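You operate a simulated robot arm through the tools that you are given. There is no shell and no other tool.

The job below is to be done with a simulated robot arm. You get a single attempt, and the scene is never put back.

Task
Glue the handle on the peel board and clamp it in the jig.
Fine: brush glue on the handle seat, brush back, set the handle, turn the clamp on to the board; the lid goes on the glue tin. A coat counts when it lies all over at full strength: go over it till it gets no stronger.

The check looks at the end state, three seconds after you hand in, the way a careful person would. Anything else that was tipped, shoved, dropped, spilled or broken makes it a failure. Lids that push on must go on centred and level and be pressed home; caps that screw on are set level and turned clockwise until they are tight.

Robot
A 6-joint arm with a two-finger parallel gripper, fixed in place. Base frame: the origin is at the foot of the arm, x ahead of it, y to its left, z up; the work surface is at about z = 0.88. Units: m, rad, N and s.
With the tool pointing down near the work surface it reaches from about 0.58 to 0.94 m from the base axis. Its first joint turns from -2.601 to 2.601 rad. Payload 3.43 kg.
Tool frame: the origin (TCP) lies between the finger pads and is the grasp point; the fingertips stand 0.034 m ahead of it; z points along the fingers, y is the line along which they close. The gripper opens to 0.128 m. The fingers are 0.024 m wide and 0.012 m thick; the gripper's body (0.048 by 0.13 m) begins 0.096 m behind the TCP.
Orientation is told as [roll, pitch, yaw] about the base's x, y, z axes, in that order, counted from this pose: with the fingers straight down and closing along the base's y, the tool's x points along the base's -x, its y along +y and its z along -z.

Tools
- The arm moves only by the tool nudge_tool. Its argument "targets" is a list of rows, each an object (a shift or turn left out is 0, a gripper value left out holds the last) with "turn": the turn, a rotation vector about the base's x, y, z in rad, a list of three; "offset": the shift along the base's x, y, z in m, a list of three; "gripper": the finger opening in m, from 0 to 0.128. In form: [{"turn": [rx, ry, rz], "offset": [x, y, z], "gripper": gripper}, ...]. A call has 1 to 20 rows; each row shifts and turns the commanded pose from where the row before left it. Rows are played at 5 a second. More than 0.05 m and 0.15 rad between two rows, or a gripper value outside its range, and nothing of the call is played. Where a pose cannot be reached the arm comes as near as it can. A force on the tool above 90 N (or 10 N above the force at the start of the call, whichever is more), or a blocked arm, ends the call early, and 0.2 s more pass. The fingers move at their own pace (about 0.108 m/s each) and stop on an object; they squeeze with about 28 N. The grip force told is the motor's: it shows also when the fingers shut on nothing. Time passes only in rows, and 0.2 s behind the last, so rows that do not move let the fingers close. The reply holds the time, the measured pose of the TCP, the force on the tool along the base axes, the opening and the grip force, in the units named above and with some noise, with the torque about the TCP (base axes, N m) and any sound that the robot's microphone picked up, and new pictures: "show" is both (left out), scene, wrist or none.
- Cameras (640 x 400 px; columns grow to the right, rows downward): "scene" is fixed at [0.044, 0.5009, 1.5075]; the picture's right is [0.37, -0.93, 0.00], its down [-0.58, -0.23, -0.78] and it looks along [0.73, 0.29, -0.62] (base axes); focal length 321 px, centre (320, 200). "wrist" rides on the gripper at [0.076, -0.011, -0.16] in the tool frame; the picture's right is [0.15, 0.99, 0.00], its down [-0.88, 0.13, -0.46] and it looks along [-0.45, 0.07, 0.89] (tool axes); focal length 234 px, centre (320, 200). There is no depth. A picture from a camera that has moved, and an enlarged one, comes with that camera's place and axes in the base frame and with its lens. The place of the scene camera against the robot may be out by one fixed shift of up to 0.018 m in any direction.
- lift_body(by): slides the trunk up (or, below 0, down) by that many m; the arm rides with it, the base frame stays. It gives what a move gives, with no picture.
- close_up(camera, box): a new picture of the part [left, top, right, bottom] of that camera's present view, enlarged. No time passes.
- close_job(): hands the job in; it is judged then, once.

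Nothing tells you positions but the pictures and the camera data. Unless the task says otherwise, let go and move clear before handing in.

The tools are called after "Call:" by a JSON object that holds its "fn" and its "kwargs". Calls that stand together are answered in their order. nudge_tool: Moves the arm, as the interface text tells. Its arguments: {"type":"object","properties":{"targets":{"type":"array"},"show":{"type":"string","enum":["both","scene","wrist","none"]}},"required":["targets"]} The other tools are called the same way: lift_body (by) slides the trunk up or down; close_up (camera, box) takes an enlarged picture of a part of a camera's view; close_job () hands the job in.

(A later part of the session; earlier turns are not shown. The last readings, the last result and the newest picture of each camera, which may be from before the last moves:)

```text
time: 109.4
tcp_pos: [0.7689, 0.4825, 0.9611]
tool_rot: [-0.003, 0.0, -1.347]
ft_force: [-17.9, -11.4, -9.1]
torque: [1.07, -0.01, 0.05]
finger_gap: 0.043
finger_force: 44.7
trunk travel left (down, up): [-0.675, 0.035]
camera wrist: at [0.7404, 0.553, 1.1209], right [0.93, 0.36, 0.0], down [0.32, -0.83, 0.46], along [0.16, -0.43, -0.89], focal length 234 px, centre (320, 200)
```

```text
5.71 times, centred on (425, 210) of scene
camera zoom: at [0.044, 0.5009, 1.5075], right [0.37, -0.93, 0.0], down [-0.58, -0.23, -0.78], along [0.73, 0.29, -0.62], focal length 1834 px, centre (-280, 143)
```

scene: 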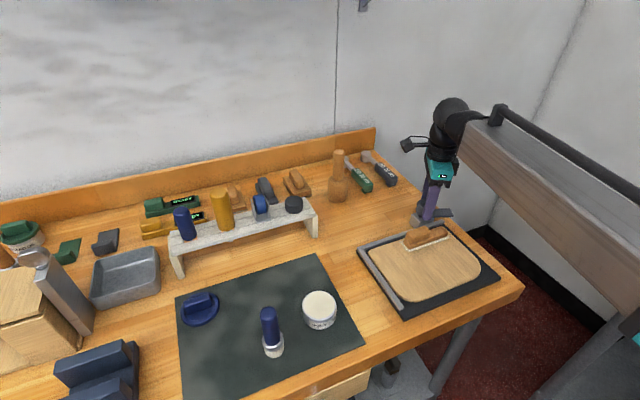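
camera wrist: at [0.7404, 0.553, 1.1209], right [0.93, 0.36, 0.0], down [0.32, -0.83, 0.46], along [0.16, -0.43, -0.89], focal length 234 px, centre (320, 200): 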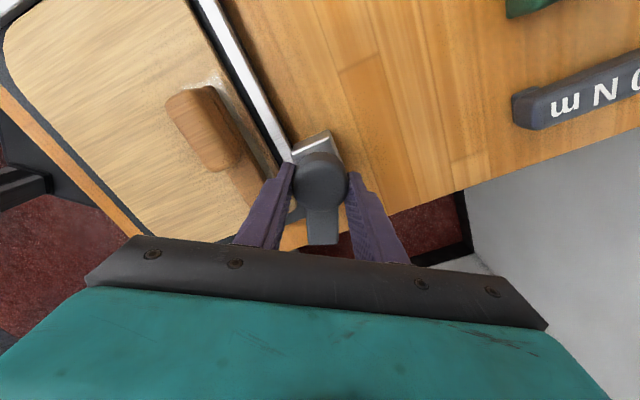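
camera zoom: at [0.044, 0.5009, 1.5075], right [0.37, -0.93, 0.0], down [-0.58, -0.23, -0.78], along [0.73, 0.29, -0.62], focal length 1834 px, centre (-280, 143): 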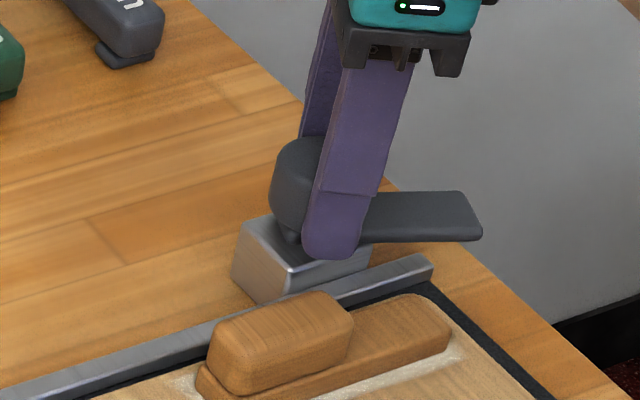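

The arm is swinging around cleanly. I'll continue.

Call:
{"fn": "nudge_tool", "kwargs": {"targets": [{"offset": [-0.0013, -0.001, 0]}, {"turn": [0, 0, -0.12]}, {"turn": [0, 0, -0.12]}, {"turn": [0, 0, -0.12]}, {"turn": [0, 0, -0.12]}, {}]}}

Call:
{"fn": "close_up", "kwargs": {"camera": "scene", "box": [385, 175, 465, 245]}}

```text
time: 110.8
tcp_pos: [0.7664, 0.4809, 0.9613]
tool_rot: [-0.001, 0.0, -1.827]
ft_force: [-22.9, -1.7, -7.6]
torque: [0.76, -0.18, 0.05]
finger_gap: 0.0429
finger_force: 44.8
trunk travel left (down, up): [-0.675, 0.035]
camera wrist: at [0.7749, 0.5576, 1.1209], right [0.99, -0.11, 0.0], down [-0.1, -0.88, 0.46], along [-0.05, -0.45, -0.89], focal length 234 px, centre (320, 200)
```

scene: 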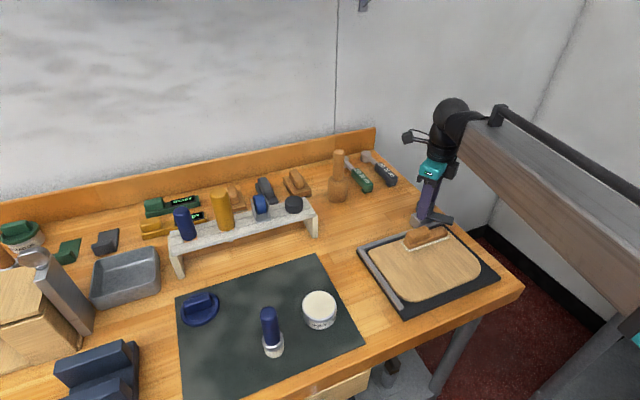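
wrist: 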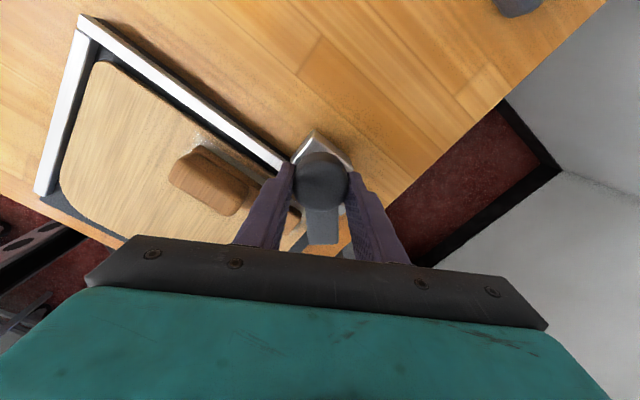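

```text
5.71 times, centred on (425, 210) of scene
camera zoom: at [0.044, 0.5009, 1.5075], right [0.37, -0.93, 0.0], down [-0.58, -0.23, -0.78], along [0.73, 0.29, -0.62], focal length 1834 px, centre (-280, 143)
```

zoom: 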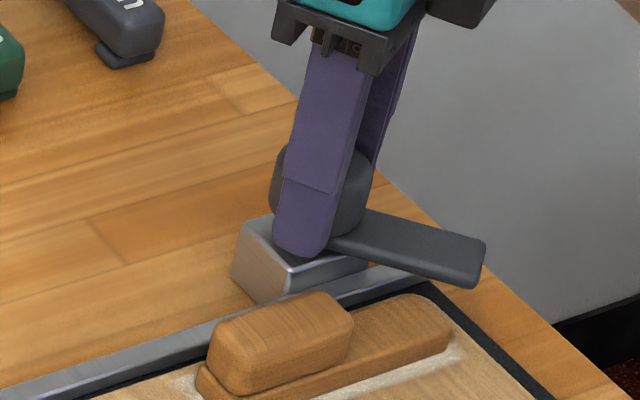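

The arm is now approaching the handle's tongue. I'll relieve the load again and proceed slowly.

Call:
{"fn": "nudge_tool", "kwargs": {"targets": [{"offset": [-0.0018, 0, 0]}, {"turn": [0, 0, -0.1]}, {"turn": [0, 0, -0.1]}, {}]}}

Call:
{"fn": "close_up", "kwargs": {"camera": "scene", "box": [385, 175, 465, 245]}}

Call:
{"fn": "close_up", "kwargs": {"camera": "wrist", "box": [240, 120, 400, 260]}}

```text
time: 111.8
tcp_pos: [0.7658, 0.4811, 0.9613]
tool_rot: [0.002, 0.0, -2.028]
ft_force: [-12.5, 4.5, -0.6]
torque: [-0.94, 0.99, 0.05]
finger_gap: 0.0426
finger_force: 44.6
trunk travel left (down, up): [-0.675, 0.035]
camera wrist: at [0.7887, 0.5547, 1.1209], right [0.95, -0.3, 0.0], down [-0.27, -0.85, 0.46], along [-0.14, -0.43, -0.89], focal length 234 px, centre (320, 200)
```

scene: 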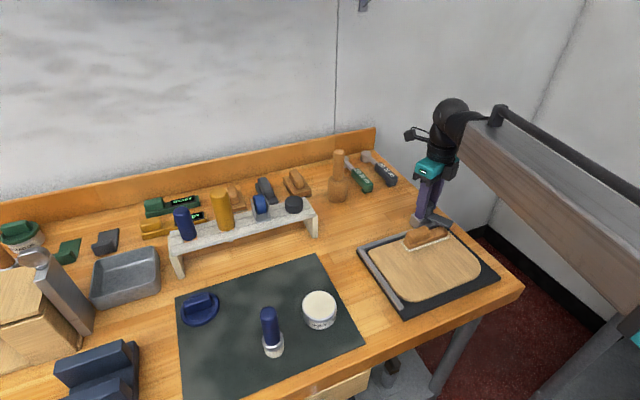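
wrist: 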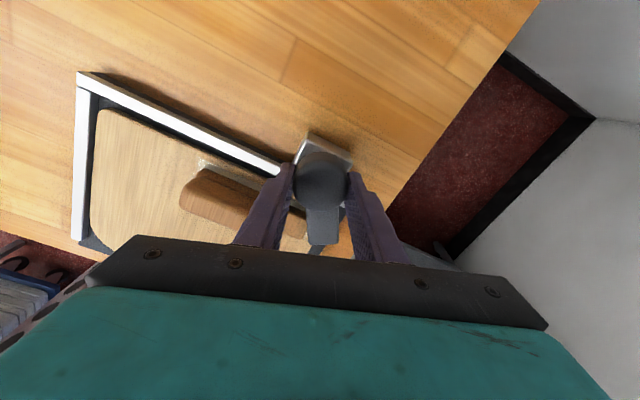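

```text
5.71 times, centred on (425, 210) of scene
camera zoom: at [0.044, 0.5009, 1.5075], right [0.37, -0.93, 0.0], down [-0.58, -0.23, -0.78], along [0.73, 0.29, -0.62], focal length 1834 px, centre (-280, 143)
```

zoom: 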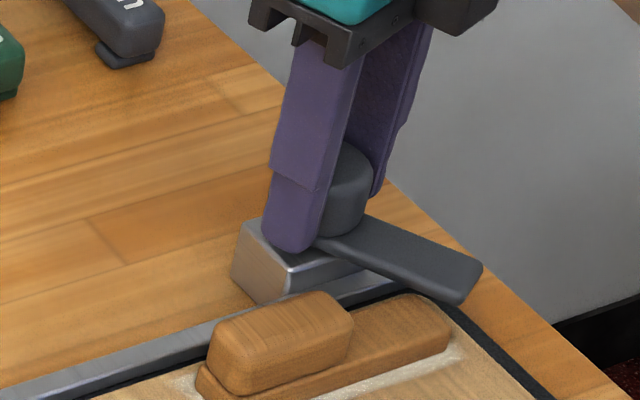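

```text
2.86 times, centred on (320, 190) of wrist
camera zoom: at [0.7887, 0.5547, 1.1209], right [0.95, -0.3, 0.0], down [-0.27, -0.85, 0.46], along [-0.14, -0.43, -0.89], focal length 669 px, centre (320, 229)
```

zoom: 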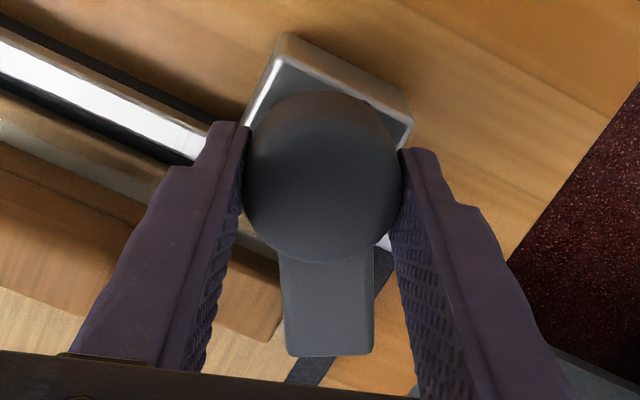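

The arm appears to pass just over the tongue end. I'll continue in small steps, watching torque and force.

Call:
{"fn": "nudge_tool", "kwargs": {"targets": [{"offset": [-0.0008, 0.0003, 0]}, {"turn": [0, 0, -0.07]}, {"turn": [0, 0, -0.07]}, {}], "show": "scene"}}

Call:
{"fn": "close_up", "kwargs": {"camera": "scene", "box": [400, 200, 460, 250]}}

```text
time: 112.8
tcp_pos: [0.7653, 0.4809, 0.9611]
tool_rot: [0.003, 0.0, -2.167]
ft_force: [-8.5, 0.9, 0.6]
torque: [-0.11, -0.03, 0.01]
finger_gap: 0.0427
finger_force: 45.1
trunk travel left (down, up): [-0.675, 0.035]
```

scene: 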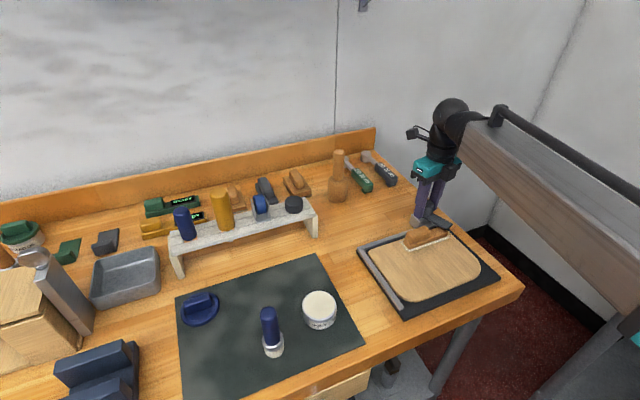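

```text
8.00 times, centred on (430, 225) of scene
camera zoom: at [0.044, 0.5009, 1.5075], right [0.37, -0.93, 0.0], down [-0.58, -0.23, -0.78], along [0.73, 0.29, -0.62], focal length 2567 px, centre (-560, 0)
```

zoom: 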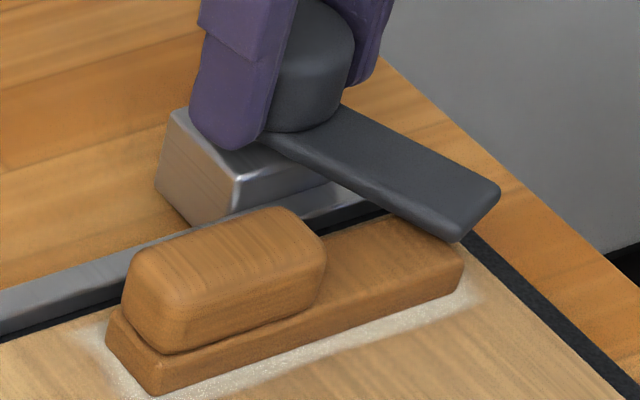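

The arm clears the tongue. I'll continue to square over the board (another ~20°), feeling for a stop.

Call:
{"fn": "nudge_tool", "kwargs": {"targets": [{"offset": [-0.0006, 0, 0]}, {"turn": [0, 0, -0.09]}, {"turn": [0, 0, -0.09]}, {"turn": [0, 0, -0.09]}, {}]}}

Call:
{"fn": "close_up", "kwargs": {"camera": "scene", "box": [400, 200, 460, 250]}}

Call:
{"fn": "close_up", "kwargs": {"camera": "wrist", "box": [240, 120, 400, 260]}}

```text
time: 114.0
tcp_pos: [0.764, 0.4815, 0.9616]
tool_rot: [-0.007, 0.003, -2.422]
ft_force: [-18.4, 23.4, 3.6]
torque: [-0.54, -0.46, 0.09]
finger_gap: 0.0428
finger_force: 44.7
out of reach, approached as far as the arm can: row 4
trunk travel left (down, up): [-0.675, 0.035]
camera wrist: at [0.8145, 0.5393, 1.121], right [0.76, -0.65, -0.01], down [-0.58, -0.68, 0.45], along [-0.3, -0.34, -0.89], focal length 234 px, centre (320, 200)
```

scene: 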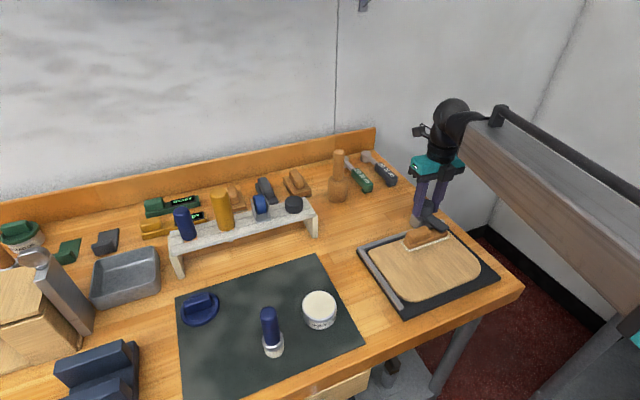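
wrist: 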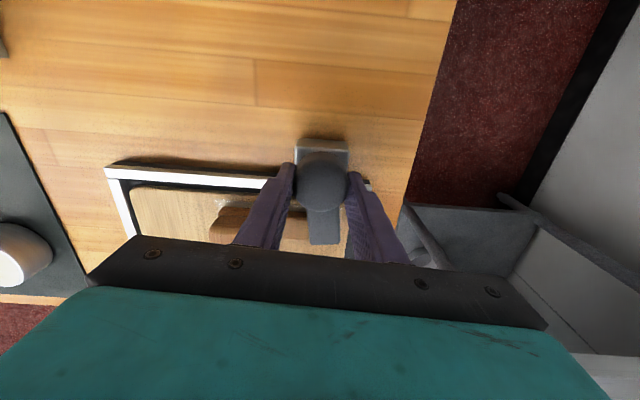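

```text
8.00 times, centred on (430, 225) of scene
camera zoom: at [0.044, 0.5009, 1.5075], right [0.37, -0.93, 0.0], down [-0.58, -0.23, -0.78], along [0.73, 0.29, -0.62], focal length 2567 px, centre (-560, 0)
```

zoom: 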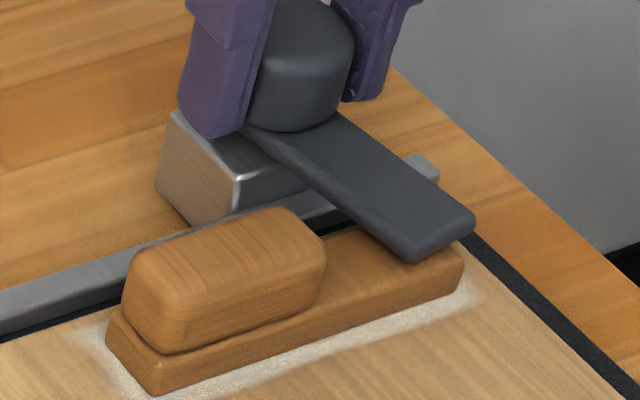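

```text
2.86 times, centred on (320, 190) of wrist
camera zoom: at [0.8145, 0.5393, 1.121], right [0.76, -0.65, -0.01], down [-0.58, -0.68, 0.45], along [-0.3, -0.34, -0.89], focal length 669 px, centre (320, 229)
```

zoom: 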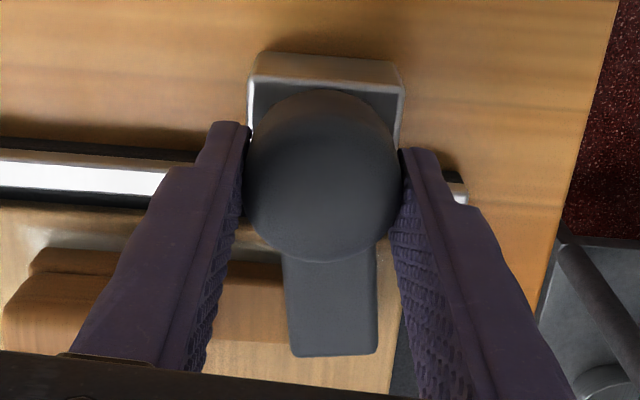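

The wrist limit was reached at yaw −2.42, with the arm about 94° round and over the tongue. I'll release, rise, un-turn and re-grip so I can feel whether it turns further to a stop.

Call:
{"fn": "nudge_tool", "kwargs": {"targets": [{"turn": [0, 0, 0.04]}, {"gripper": 0.07}, {"gripper": 0.09}, {}, {"offset": [0, 0, 0.03]}, {"offset": [0, 0, 0.02]}, {"turn": [0, 0, 0.14]}, {"turn": [0, 0, 0.14]}, {"turn": [0, 0, 0.14]}, {"turn": [0, 0, 0.14]}, {"turn": [0, 0, 0.14]}, {"turn": [0, 0, 0.14]}, {"turn": [0, 0, 0.14]}, {"turn": [0, 0, 0.14]}, {"turn": [0, 0, 0.14]}, {"turn": [0, 0, 0.14]}, {"turn": [0, 0, 0.14]}, {}]}}

Call:
{"fn": "close_up", "kwargs": {"camera": "scene", "box": [395, 190, 465, 255]}}

Call:
{"fn": "close_up", "kwargs": {"camera": "wrist", "box": [220, 80, 420, 250]}}

```text
time: 117.8
tcp_pos: [0.7691, 0.4762, 1.0101]
tool_rot: [0.0, 0.001, -0.856]
ft_force: [-1.3, -0.7, -0.5]
torque: [0.0, -0.02, -0.03]
finger_gap: 0.0904
finger_force: 0.1
trunk travel left (down, up): [-0.675, 0.035]
camera wrist: at [0.7106, 0.5265, 1.1699], right [0.65, 0.76, 0.0], down [0.68, -0.58, 0.46], along [0.35, -0.3, -0.89], focal length 234 px, centre (320, 200)
```

scene: 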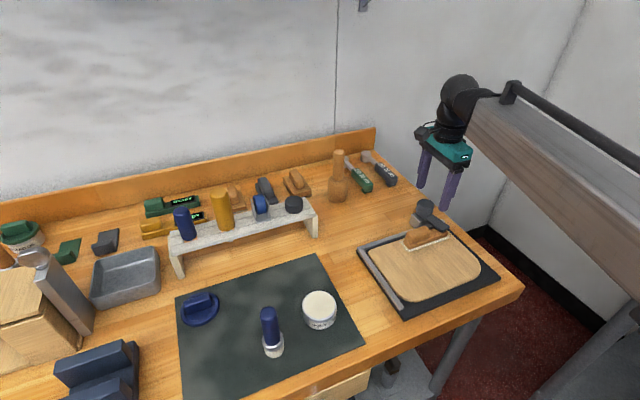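
wrist: 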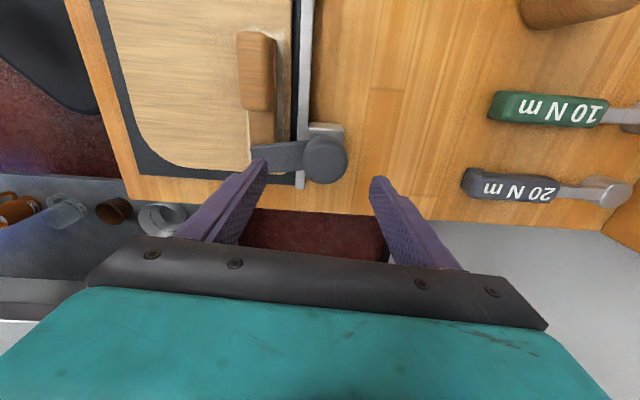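

```text
6.15 times, centred on (430, 222) of scene
camera zoom: at [0.044, 0.5009, 1.5075], right [0.37, -0.93, 0.0], down [-0.58, -0.23, -0.78], along [0.73, 0.29, -0.62], focal length 1975 px, centre (-357, 62)
```

zoom: 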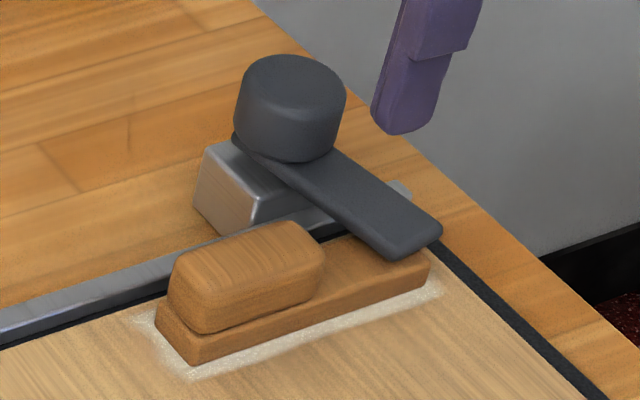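

```text
2.35 times, centred on (320, 165) of wrist
camera zoom: at [0.7106, 0.5265, 1.1699], right [0.65, 0.76, 0.0], down [0.68, -0.58, 0.46], along [0.35, -0.3, -0.89], focal length 551 px, centre (320, 282)
```

zoom: 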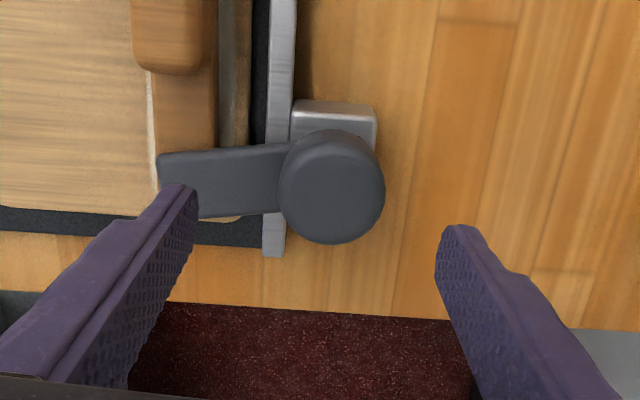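

The arm now points at about −127° over the tongue, and square to the rail would be −135°. I'll rotate the gripper so the fingers straddle the arm, re-grip, and turn it the last bit.

Call:
{"fn": "nudge_tool", "kwargs": {"targets": [{"offset": [0.0005, 0.0073, 0.005], "turn": [0, 0, 0.137]}, {"turn": [0, 0, 0.137]}, {"turn": [0, 0, 0.137]}, {"turn": [0, 0, 0.137]}, {"turn": [0, 0, 0.137]}, {"turn": [0, 0, 0.137]}, {"turn": [0, 0, 0.137]}, {"turn": [0, 0, 0.137]}, {"turn": [0, 0, 0.137]}, {"turn": [0, 0, 0.137]}, {"turn": [0, 0, 0.137]}, {"turn": [0, 0, 0.137]}, {"turn": [0, 0, 0.137]}, {}]}}

Call:
{"fn": "close_up", "kwargs": {"camera": "wrist", "box": [220, 80, 420, 250]}}

```text
time: 120.8
tcp_pos: [0.7704, 0.4841, 1.0161]
tool_rot: [0.001, 0.001, 0.926]
ft_force: [-0.6, -0.9, -0.5]
torque: [0.0, 0.03, -0.03]
finger_gap: 0.0897
finger_force: 0.1
trunk travel left (down, up): [-0.675, 0.035]
camera wrist: at [0.7329, 0.4167, 1.1754], right [-0.88, 0.48, 0.0], down [0.42, 0.78, 0.46], along [0.22, 0.4, -0.89], focal length 234 px, centre (320, 200)
```

scene: 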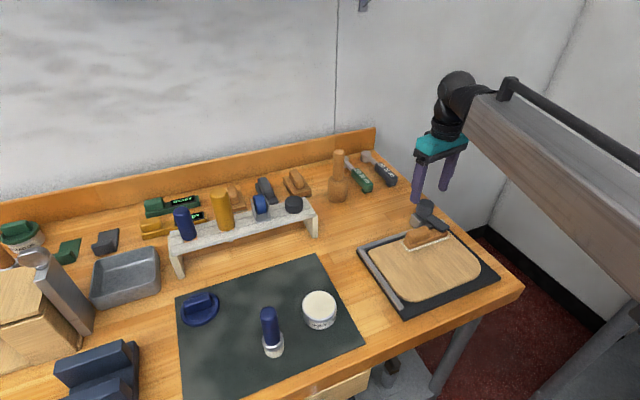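
wrist: 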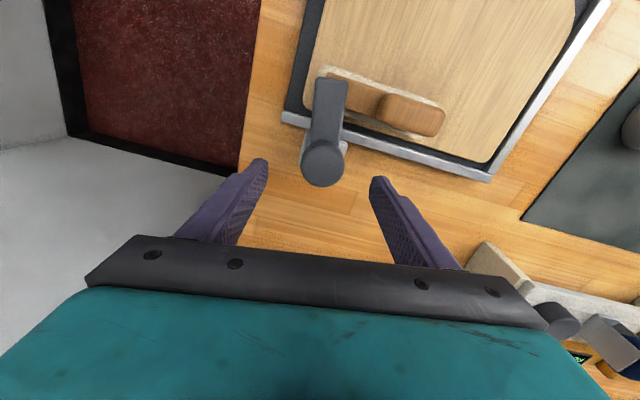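

```text
2.35 times, centred on (320, 165) of wrist
camera zoom: at [0.7329, 0.4167, 1.1754], right [-0.88, 0.48, 0.0], down [0.42, 0.78, 0.46], along [0.22, 0.4, -0.89], focal length 551 px, centre (320, 282)
```

zoom: 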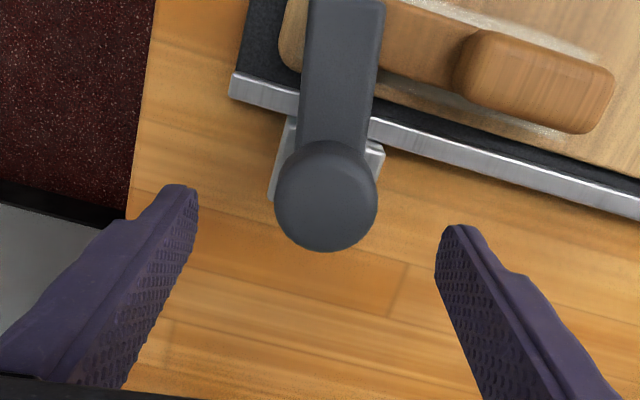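

Well placed, with the fingers on either side of the arm. I'll descend, centre, and grip.

Call:
{"fn": "nudge_tool", "kwargs": {"targets": [{"offset": [-0.0014, 0.001, -0.03]}, {"offset": [0, 0, -0.0255]}, {}, {"gripper": 0.03}, {"gripper": 0.03}, {"gripper": 0.03}, {}]}}

```text
time: 122.4
tcp_pos: [0.7675, 0.485, 0.9605]
tool_rot: [0.001, 0.0, 0.925]
ft_force: [0.7, -2.0, -0.8]
torque: [-0.05, -0.26, 0.01]
finger_gap: 0.0433
finger_force: 45.0
trunk travel left (down, up): [-0.675, 0.035]
camera wrist: at [0.7303, 0.4175, 1.1206], right [-0.88, 0.48, 0.0], down [0.43, 0.78, 0.46], along [0.22, 0.4, -0.89], focal length 234 px, centre (320, 200)
```

scene: 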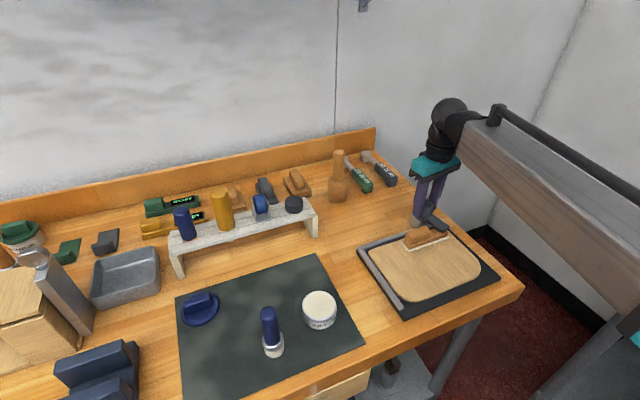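
wrist: 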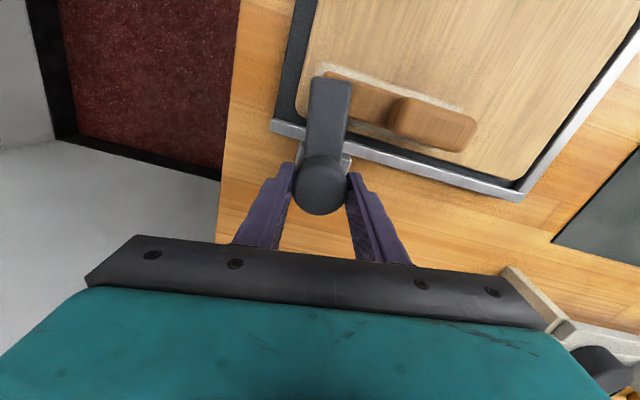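

Gripped with almost no side load. I'll turn in small increments.

Call:
{"fn": "nudge_tool", "kwargs": {"targets": [{"turn": [0, 0, -0.05]}, {"turn": [0, 0, -0.05]}, {}], "show": "scene"}}

Call:
{"fn": "close_up", "kwargs": {"camera": "scene", "box": [395, 190, 465, 255]}}

```text
time: 123.2
tcp_pos: [0.7673, 0.4844, 0.9606]
tool_rot: [-0.001, -0.003, 0.825]
ft_force: [1.8, 0.4, 4.9]
torque: [-0.63, 0.64, 0.03]
finger_gap: 0.0438
finger_force: 44.8
trunk travel left (down, up): [-0.675, 0.035]
```

scene: 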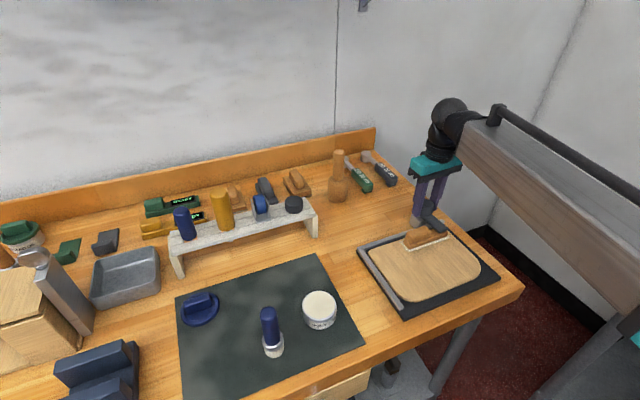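

```text
6.15 times, centred on (430, 222) of scene
camera zoom: at [0.044, 0.5009, 1.5075], right [0.37, -0.93, 0.0], down [-0.58, -0.23, -0.78], along [0.73, 0.29, -0.62], focal length 1975 px, centre (-357, 62)
```

zoom: 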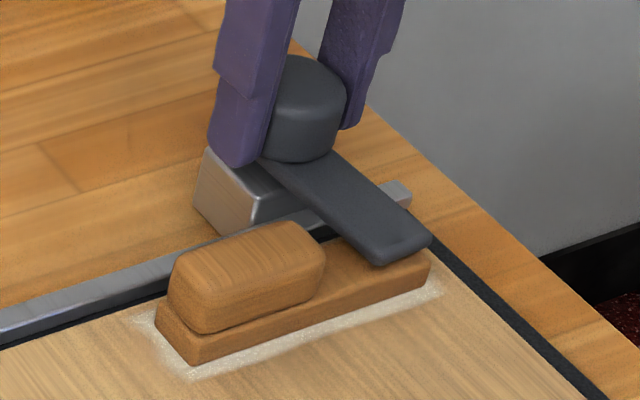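

No stop yet. The arm is about square to the rail now. I'll go a little further to check for a stop.

Call:
{"fn": "nudge_tool", "kwargs": {"targets": [{"turn": [0, 0, -0.04]}, {"turn": [0, 0, -0.04]}, {}], "show": "none"}}

```text
time: 124.0
tcp_pos: [0.7678, 0.4848, 0.9608]
tool_rot: [-0.001, -0.001, 0.745]
ft_force: [0.8, 0.6, 8.0]
torque: [-0.12, 0.16, 0.63]
finger_gap: 0.0437
finger_force: 45.0
trunk travel left (down, up): [-0.675, 0.035]
```

Torque jumped to 0.63 N·m, so the clamp is tightening or has met its stop. I'll look.

Call:
{"fn": "nudge_tool", "kwargs": {"targets": [{}]}}

Call:
{"fn": "close_up", "kwargs": {"camera": "scene", "box": [395, 190, 465, 255]}}

Call:
{"fn": "close_up", "kwargs": {"camera": "wrist", "box": [240, 40, 440, 230]}}

```text
time: 124.4
tcp_pos: [0.7666, 0.4848, 0.9617]
tool_rot: [0.001, -0.001, 0.744]
ft_force: [0.8, -0.4, 6.8]
torque: [0.1, -0.05, 0.53]
finger_gap: 0.0437
finger_force: 45.0
trunk travel left (down, up): [-0.675, 0.035]
camera wrist: at [0.7188, 0.425, 1.1205], right [-0.78, 0.63, 0.0], down [0.56, 0.69, 0.46], along [0.29, 0.36, -0.89], focal length 234 px, centre (320, 200)
```

scene: 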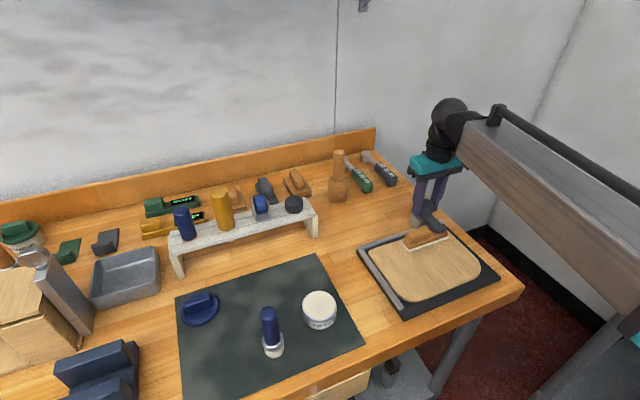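
wrist: 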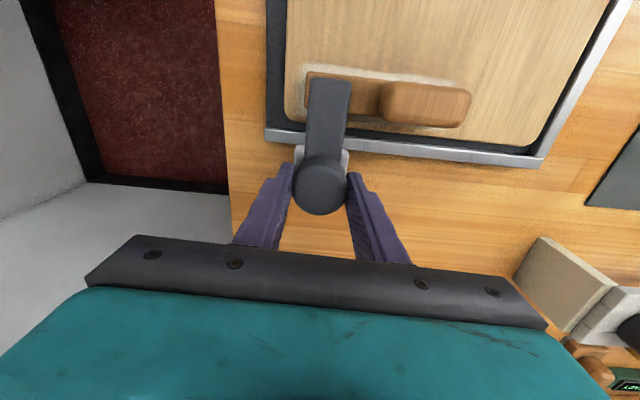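

```text
6.15 times, centred on (430, 222) of scene
camera zoom: at [0.044, 0.5009, 1.5075], right [0.37, -0.93, 0.0], down [-0.58, -0.23, -0.78], along [0.73, 0.29, -0.62], focal length 1975 px, centre (-357, 62)
```

zoom: 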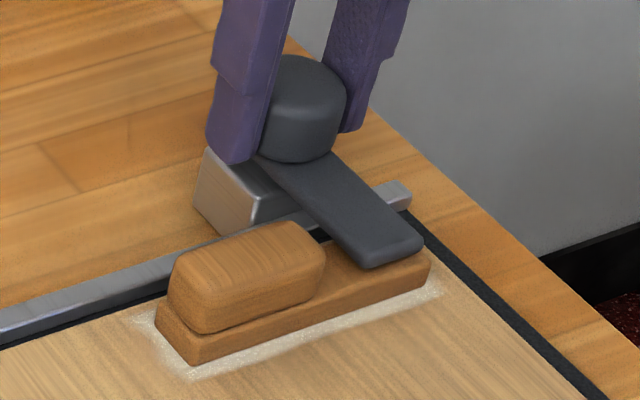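

```text
2.11 times, centred on (340, 135) of wrist
camera zoom: at [0.7188, 0.425, 1.1205], right [-0.78, 0.63, 0.0], down [0.56, 0.69, 0.46], along [0.29, 0.36, -0.89], focal length 493 px, centre (278, 337)
```

zoom: 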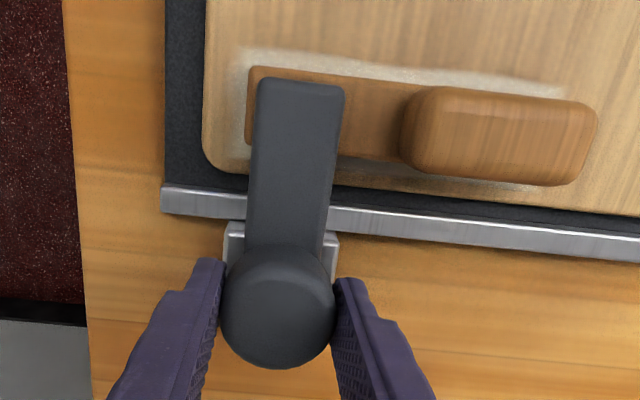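

The arm is square across the tongue and meets a firm stop. I'll nudge once more to confirm it is home, then release and rise.

Call:
{"fn": "nudge_tool", "kwargs": {"targets": [{"turn": [0, 0, -0.03]}, {}], "show": "none"}}

Call:
{"fn": "nudge_tool", "kwargs": {"targets": [{"gripper": 0.05}, {"gripper": 0.08}, {}, {"offset": [0, 0, 0.03]}, {"offset": [0, 0, 0.04]}, {"offset": [0, 0, 0.03]}, {}]}}

Call:
{"fn": "close_up", "kwargs": {"camera": "scene", "box": [395, 190, 465, 255]}}

Call:
{"fn": "close_up", "kwargs": {"camera": "wrist", "box": [240, 40, 440, 230]}}

```text
time: 125.0
tcp_pos: [0.7676, 0.4841, 0.9612]
tool_rot: [-0.002, 0.0, 0.714]
ft_force: [-0.4, 1.4, 7.7]
torque: [0.11, 0.03, 0.53]
finger_gap: 0.0437
finger_force: 45.0
trunk travel left (down, up): [-0.675, 0.035]
```

```text
time: 126.6
tcp_pos: [0.7665, 0.4857, 1.0611]
tool_rot: [0.0, 0.0, 0.713]
ft_force: [-0.3, -0.3, 0.2]
torque: [-0.04, 0.04, 0.01]
finger_gap: 0.0801
finger_force: 0.0
trunk travel left (down, up): [-0.675, 0.035]
camera wrist: at [0.717, 0.4276, 1.2202], right [-0.76, 0.65, 0.0], down [0.58, 0.68, 0.46], along [0.3, 0.35, -0.89], focal length 234 px, centre (320, 200)
```

scene: 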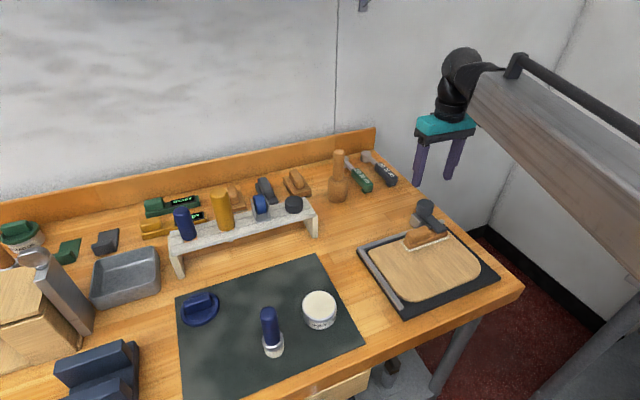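
wrist: 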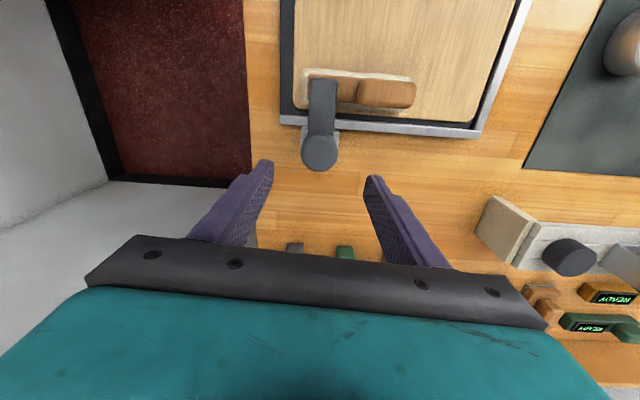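

```text
6.15 times, centred on (430, 222) of scene
camera zoom: at [0.044, 0.5009, 1.5075], right [0.37, -0.93, 0.0], down [-0.58, -0.23, -0.78], along [0.73, 0.29, -0.62], focal length 1975 px, centre (-357, 62)
```

zoom: 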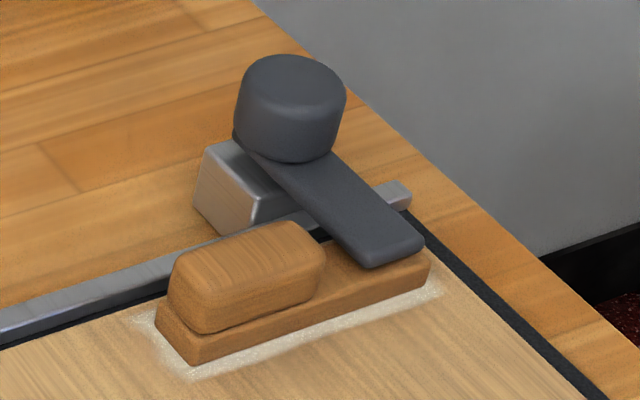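

```text
2.11 times, centred on (340, 135) of wrist
camera zoom: at [0.717, 0.4276, 1.2202], right [-0.76, 0.65, 0.0], down [0.58, 0.68, 0.46], along [0.3, 0.35, -0.89], focal length 493 px, centre (278, 337)
```

zoom: 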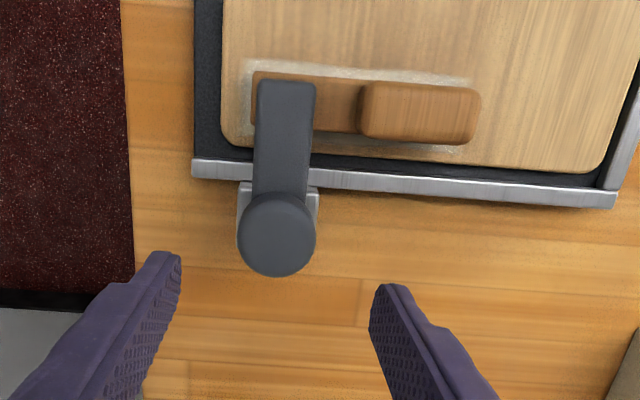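

The clamp is home across the tongue. Last is the lid, near (0.315, 0.883) with its bar roughly along −45°. I'll travel there and yaw back to −0.785.

Call:
{"fn": "nudge_tool", "kwargs": {"targets": [{"offset": [0, 0, 0.04]}, {"offset": [-0.0335, 0.0285, 0.0], "turn": [0, 0, -0.1152]}, {"offset": [-0.0335, 0.0285, 0.0], "turn": [0, 0, -0.1152]}, {"offset": [-0.0335, 0.0285, 0.0], "turn": [0, 0, -0.1152]}, {"offset": [-0.0335, 0.0285, 0.0], "turn": [0, 0, -0.1152]}, {"offset": [-0.0335, 0.0285, 0.0], "turn": [0, 0, -0.1152]}, {"offset": [-0.0335, 0.0285, 0.0], "turn": [0, 0, -0.1152]}, {"offset": [-0.0335, 0.0285, 0.0], "turn": [0, 0, -0.1152]}, {"offset": [-0.0335, 0.0285, 0.0], "turn": [0, 0, -0.1152]}, {"offset": [-0.0335, 0.0285, 0.0], "turn": [0, 0, -0.1152]}, {"offset": [-0.0335, 0.0285, 0.0], "turn": [0, 0, -0.1152]}, {"offset": [-0.0335, 0.0285, 0.0], "turn": [0, 0, -0.1152]}, {"offset": [-0.0335, 0.0285, 0.0], "turn": [0, 0, -0.1152]}, {"offset": [-0.033, 0.028, 0.0], "turn": [0, 0, -0.1152]}, {}]}}

Call:
{"fn": "close_up", "kwargs": {"camera": "wrist", "box": [220, 40, 440, 240]}}

```text
time: 129.8
tcp_pos: [0.3266, 0.8416, 1.0959]
tool_rot: [0.003, -0.001, -0.786]
ft_force: [-0.8, -0.1, -0.8]
torque: [-0.01, -0.01, 0.01]
finger_gap: 0.0799
finger_force: 0.0
out of reach, approached as far as the arm can: row 14
trunk travel left (down, up): [-0.675, 0.035]
camera wrist: at [0.2644, 0.8864, 1.2558], right [0.6, 0.8, 0.0], down [0.71, -0.53, 0.46], along [0.37, -0.27, -0.89], focal length 234 px, centre (320, 200)
```

scene: 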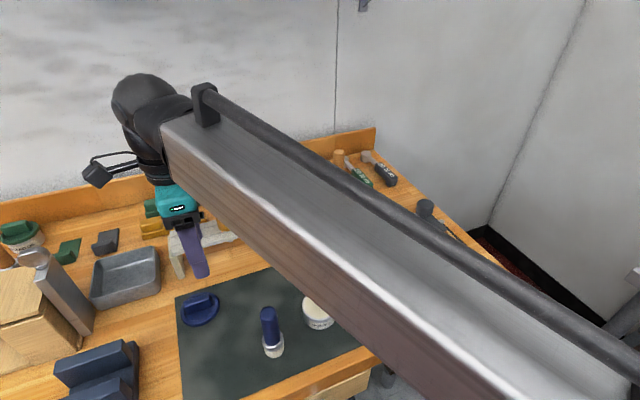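
wrist: 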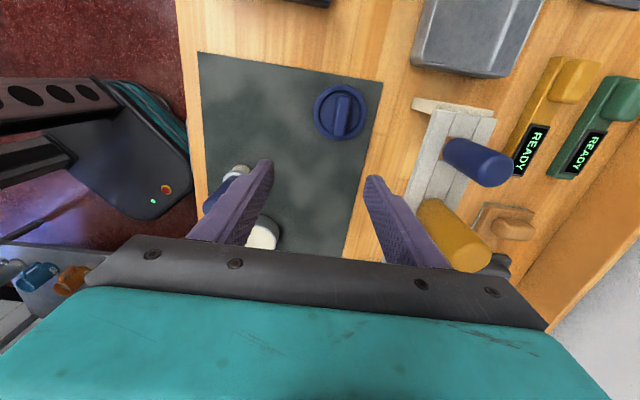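

```text
2.00 times, centred on (330, 140) of wrist
camera zoom: at [0.2644, 0.8864, 1.2558], right [0.6, 0.8, 0.0], down [0.71, -0.53, 0.46], along [0.37, -0.27, -0.89], focal length 468 px, centre (300, 320)
```

zoom: 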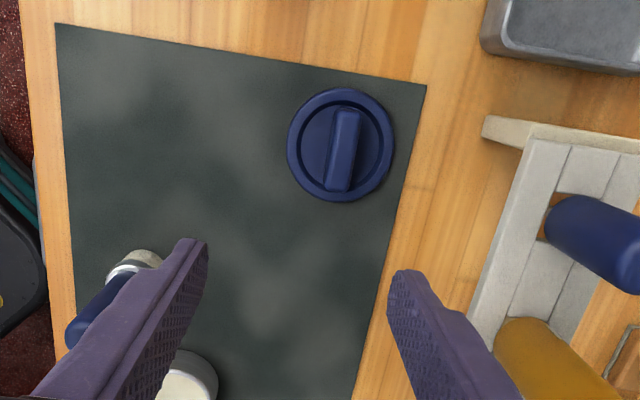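

The lid is at about (0.316, 0.886), r≈0.94, right at the reach limit. The geometry suggests raising the trunk slightly extends reach, so I'll do that and then approach low.

Call:
{"fn": "lift_body", "kwargs": {"by": 0.034}}

```text
time: 130.6
tcp_pos: [0.3269, 0.8411, 1.1303]
tool_rot: [0.002, 0.001, -0.785]
ft_force: [-0.3, 0.2, 0.5]
torque: [-0.02, -0.01, 0.04]
finger_gap: 0.0802
finger_force: 0.1
trunk travel left (down, up): [-0.709, 0.001]
```

Now descend to z≈1.0 and move toward the lid, checking reach.

Call:
{"fn": "nudge_tool", "kwargs": {"targets": [{"offset": [0, 0, -0.045], "gripper": 0.1}, {"offset": [0, 0, -0.045]}, {"offset": [0, 0, -0.045]}, {"offset": [-0.01, 0.02, 0]}, {"offset": [-0.005, 0.015, 0]}, {}]}}

Call:
{"fn": "close_up", "kwargs": {"camera": "wrist", "box": [220, 40, 440, 240]}}

```text
time: 132.0
tcp_pos: [0.3039, 0.8612, 0.9949]
tool_rot: [0.005, 0.003, -0.784]
ft_force: [0.1, -0.3, 0.6]
torque: [0.04, -0.02, -0.02]
finger_gap: 0.1001
finger_force: 0.1
out of reach, approached as far as the arm can: row 4, 5
trunk travel left (down, up): [-0.709, 0.001]
camera wrist: at [0.2423, 0.9054, 1.1547], right [0.59, 0.8, 0.0], down [0.72, -0.53, 0.45], along [0.37, -0.27, -0.89], focal length 234 px, centre (320, 200)
```

scene: 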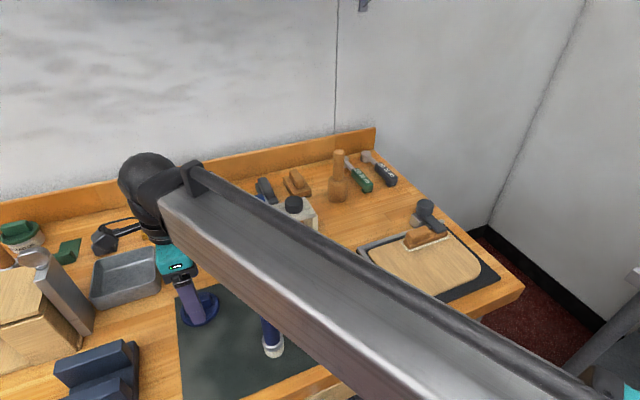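
wrist: 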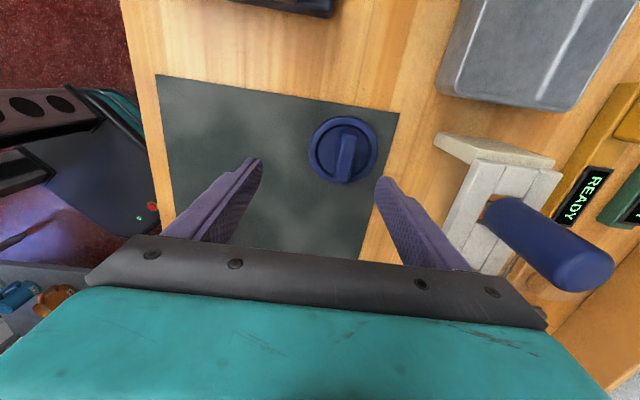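

```text
2.00 times, centred on (330, 140) of wrist
camera zoom: at [0.2423, 0.9054, 1.1547], right [0.59, 0.8, 0.0], down [0.72, -0.53, 0.45], along [0.37, -0.27, -0.89], focal length 468 px, centre (300, 320)
```

zoom: 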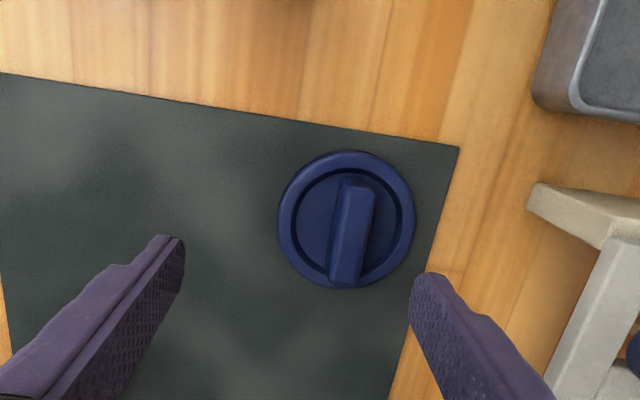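

The lid is in view but the solver stops at r≈0.913 here. I'll go lower first and try moving out from there.

Call:
{"fn": "nudge_tool", "kwargs": {"targets": [{"offset": [0, 0, -0.02]}, {"offset": [0, 0, -0.02]}, {"offset": [0.003, 0.008, 0]}, {"offset": [0.003, 0.008, 0]}, {}]}}

```text
time: 133.2
tcp_pos: [0.3049, 0.8603, 0.9558]
tool_rot: [0.004, 0.001, -0.783]
ft_force: [-0.4, 0.3, -0.4]
torque: [0.02, -0.03, 0.01]
finger_gap: 0.0998
finger_force: 0.1
out of reach, approached as far as the arm can: row 3, 4
trunk travel left (down, up): [-0.709, 0.001]
camera wrist: at [0.2434, 0.9043, 1.1149], right [0.59, 0.8, 0.0], down [0.72, -0.53, 0.45], along [0.37, -0.27, -0.89], focal length 234 px, centre (320, 200)
```

scene: 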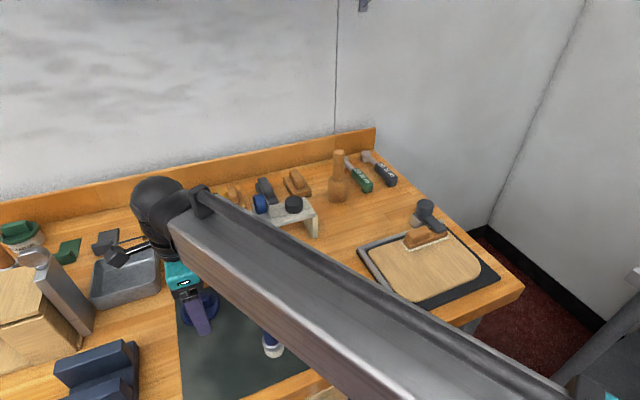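
wrist: 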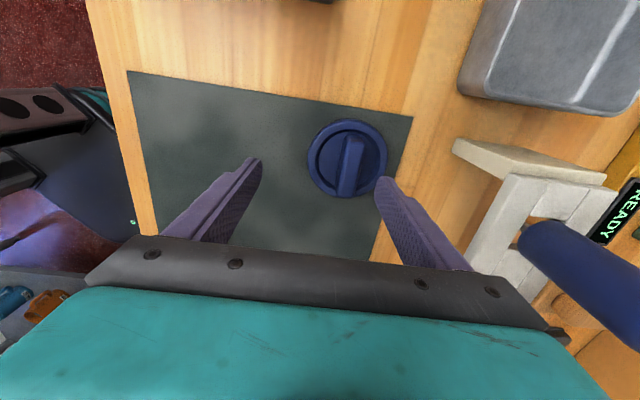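

The arm's reach tops out at r≈0.913, but the lid's bar already lies between the open fingers. I'll line up along the bar, lower to just above the lid's rim, and let closing draw the lid a few centimetres inward.

Call:
{"fn": "nudge_tool", "kwargs": {"targets": [{"gripper": 0.112}, {"offset": [-0.006, 0.0007, 0], "turn": [0, 0, 0.03]}, {"offset": [-0.006, 0.0007, 0], "turn": [0, 0, 0.03]}, {}]}}

Call:
{"fn": "close_up", "kwargs": {"camera": "wrist", "box": [240, 80, 420, 240]}}

Call:
{"fn": "close_up", "kwargs": {"camera": "scene", "box": [160, 240, 280, 350]}}

```text
time: 134.2
tcp_pos: [0.2935, 0.8606, 0.9551]
tool_rot: [0.002, 0.0, -0.723]
ft_force: [-0.3, 0.2, -0.2]
torque: [-0.02, 0.0, 0.03]
finger_gap: 0.112
finger_force: 0.1
trunk travel left (down, up): [-0.709, 0.001]
camera wrist: at [0.2293, 0.9018, 1.1155], right [0.54, 0.84, 0.0], down [0.75, -0.49, 0.46], along [0.38, -0.25, -0.89], focal length 234 px, centre (320, 200)
```

scene: 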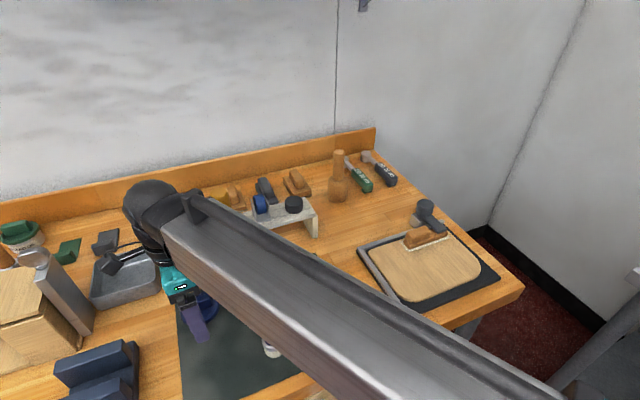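
wrist: 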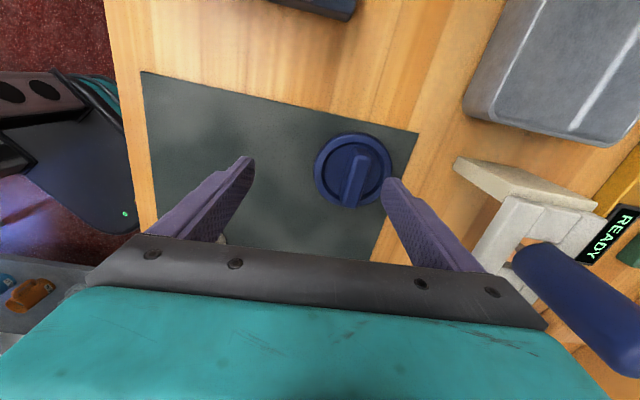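

```text
2.50 times, centred on (330, 160) of wrist
camera zoom: at [0.2293, 0.9018, 1.1155], right [0.54, 0.84, 0.0], down [0.75, -0.49, 0.46], along [0.38, -0.25, -0.89], focal length 585 px, centre (295, 300)
```

zoom: 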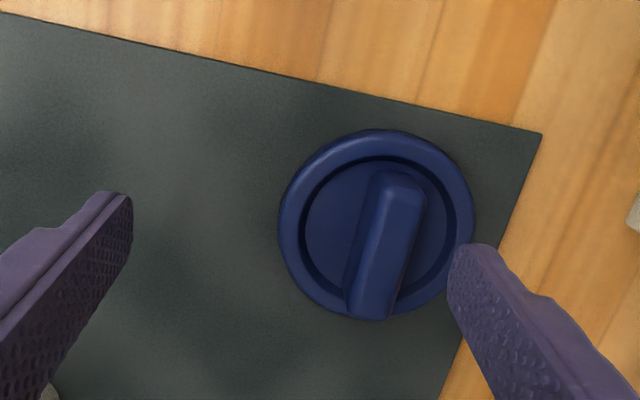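

```text
3.64 times, centred on (220, 295) of scene
camera zoom: at [0.044, 0.5009, 1.5075], right [0.37, -0.93, 0.0], down [-0.58, -0.23, -0.78], along [0.73, 0.29, -0.62], focal length 1167 px, centre (684, -146)
```

zoom: 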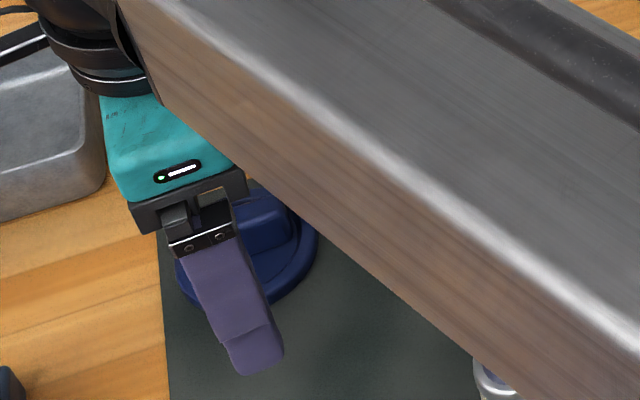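

The bar is inside the fingers and aligned. I'll lower to just above the rim (tips at about 0.900) and close gradually.

Call:
{"fn": "nudge_tool", "kwargs": {"targets": [{"offset": [0, 0, -0.011]}, {"offset": [0, 0, -0.01]}, {}, {"gripper": 0.1}, {"gripper": 0.09}, {"gripper": 0.08}]}}

Call:
{"fn": "close_up", "kwargs": {"camera": "wrist", "box": [240, 80, 420, 240]}}

```text
time: 135.6
tcp_pos: [0.2939, 0.8589, 0.9336]
tool_rot: [0.003, 0.0, -0.723]
ft_force: [-0.8, -0.7, -0.1]
torque: [-0.03, -0.04, 0.01]
finger_gap: 0.0802
finger_force: 0.1
trunk travel left (down, up): [-0.709, 0.001]
camera wrist: at [0.2287, 0.9009, 1.0935], right [0.54, 0.84, 0.0], down [0.75, -0.49, 0.46], along [0.38, -0.25, -0.89], focal length 234 px, centre (320, 200)
```

scene: 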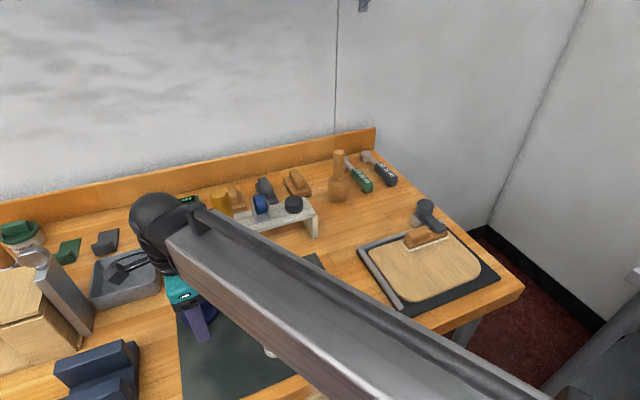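
wrist: 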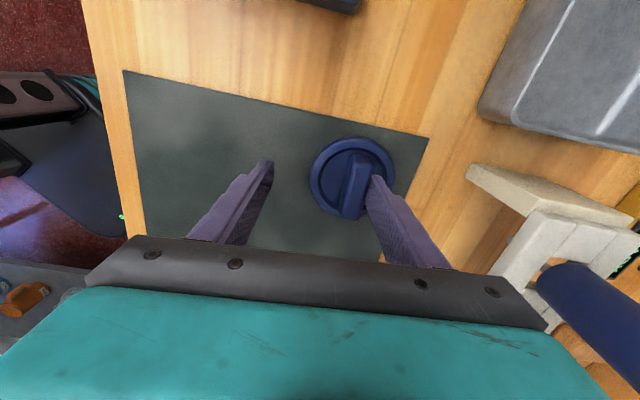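

```text
2.50 times, centred on (330, 160) of wrist
camera zoom: at [0.2287, 0.9009, 1.0935], right [0.54, 0.84, 0.0], down [0.75, -0.49, 0.46], along [0.38, -0.25, -0.89], focal length 585 px, centre (295, 300)
```

zoom: 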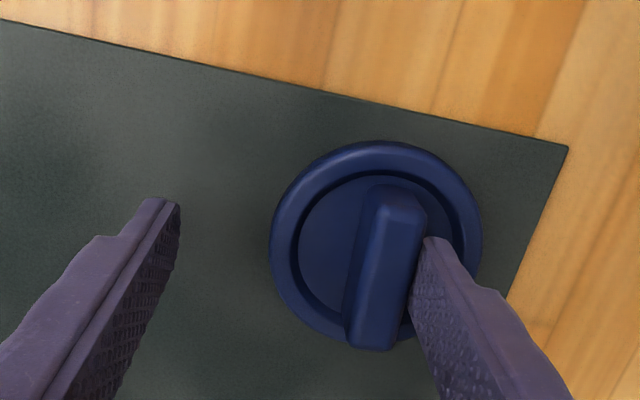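

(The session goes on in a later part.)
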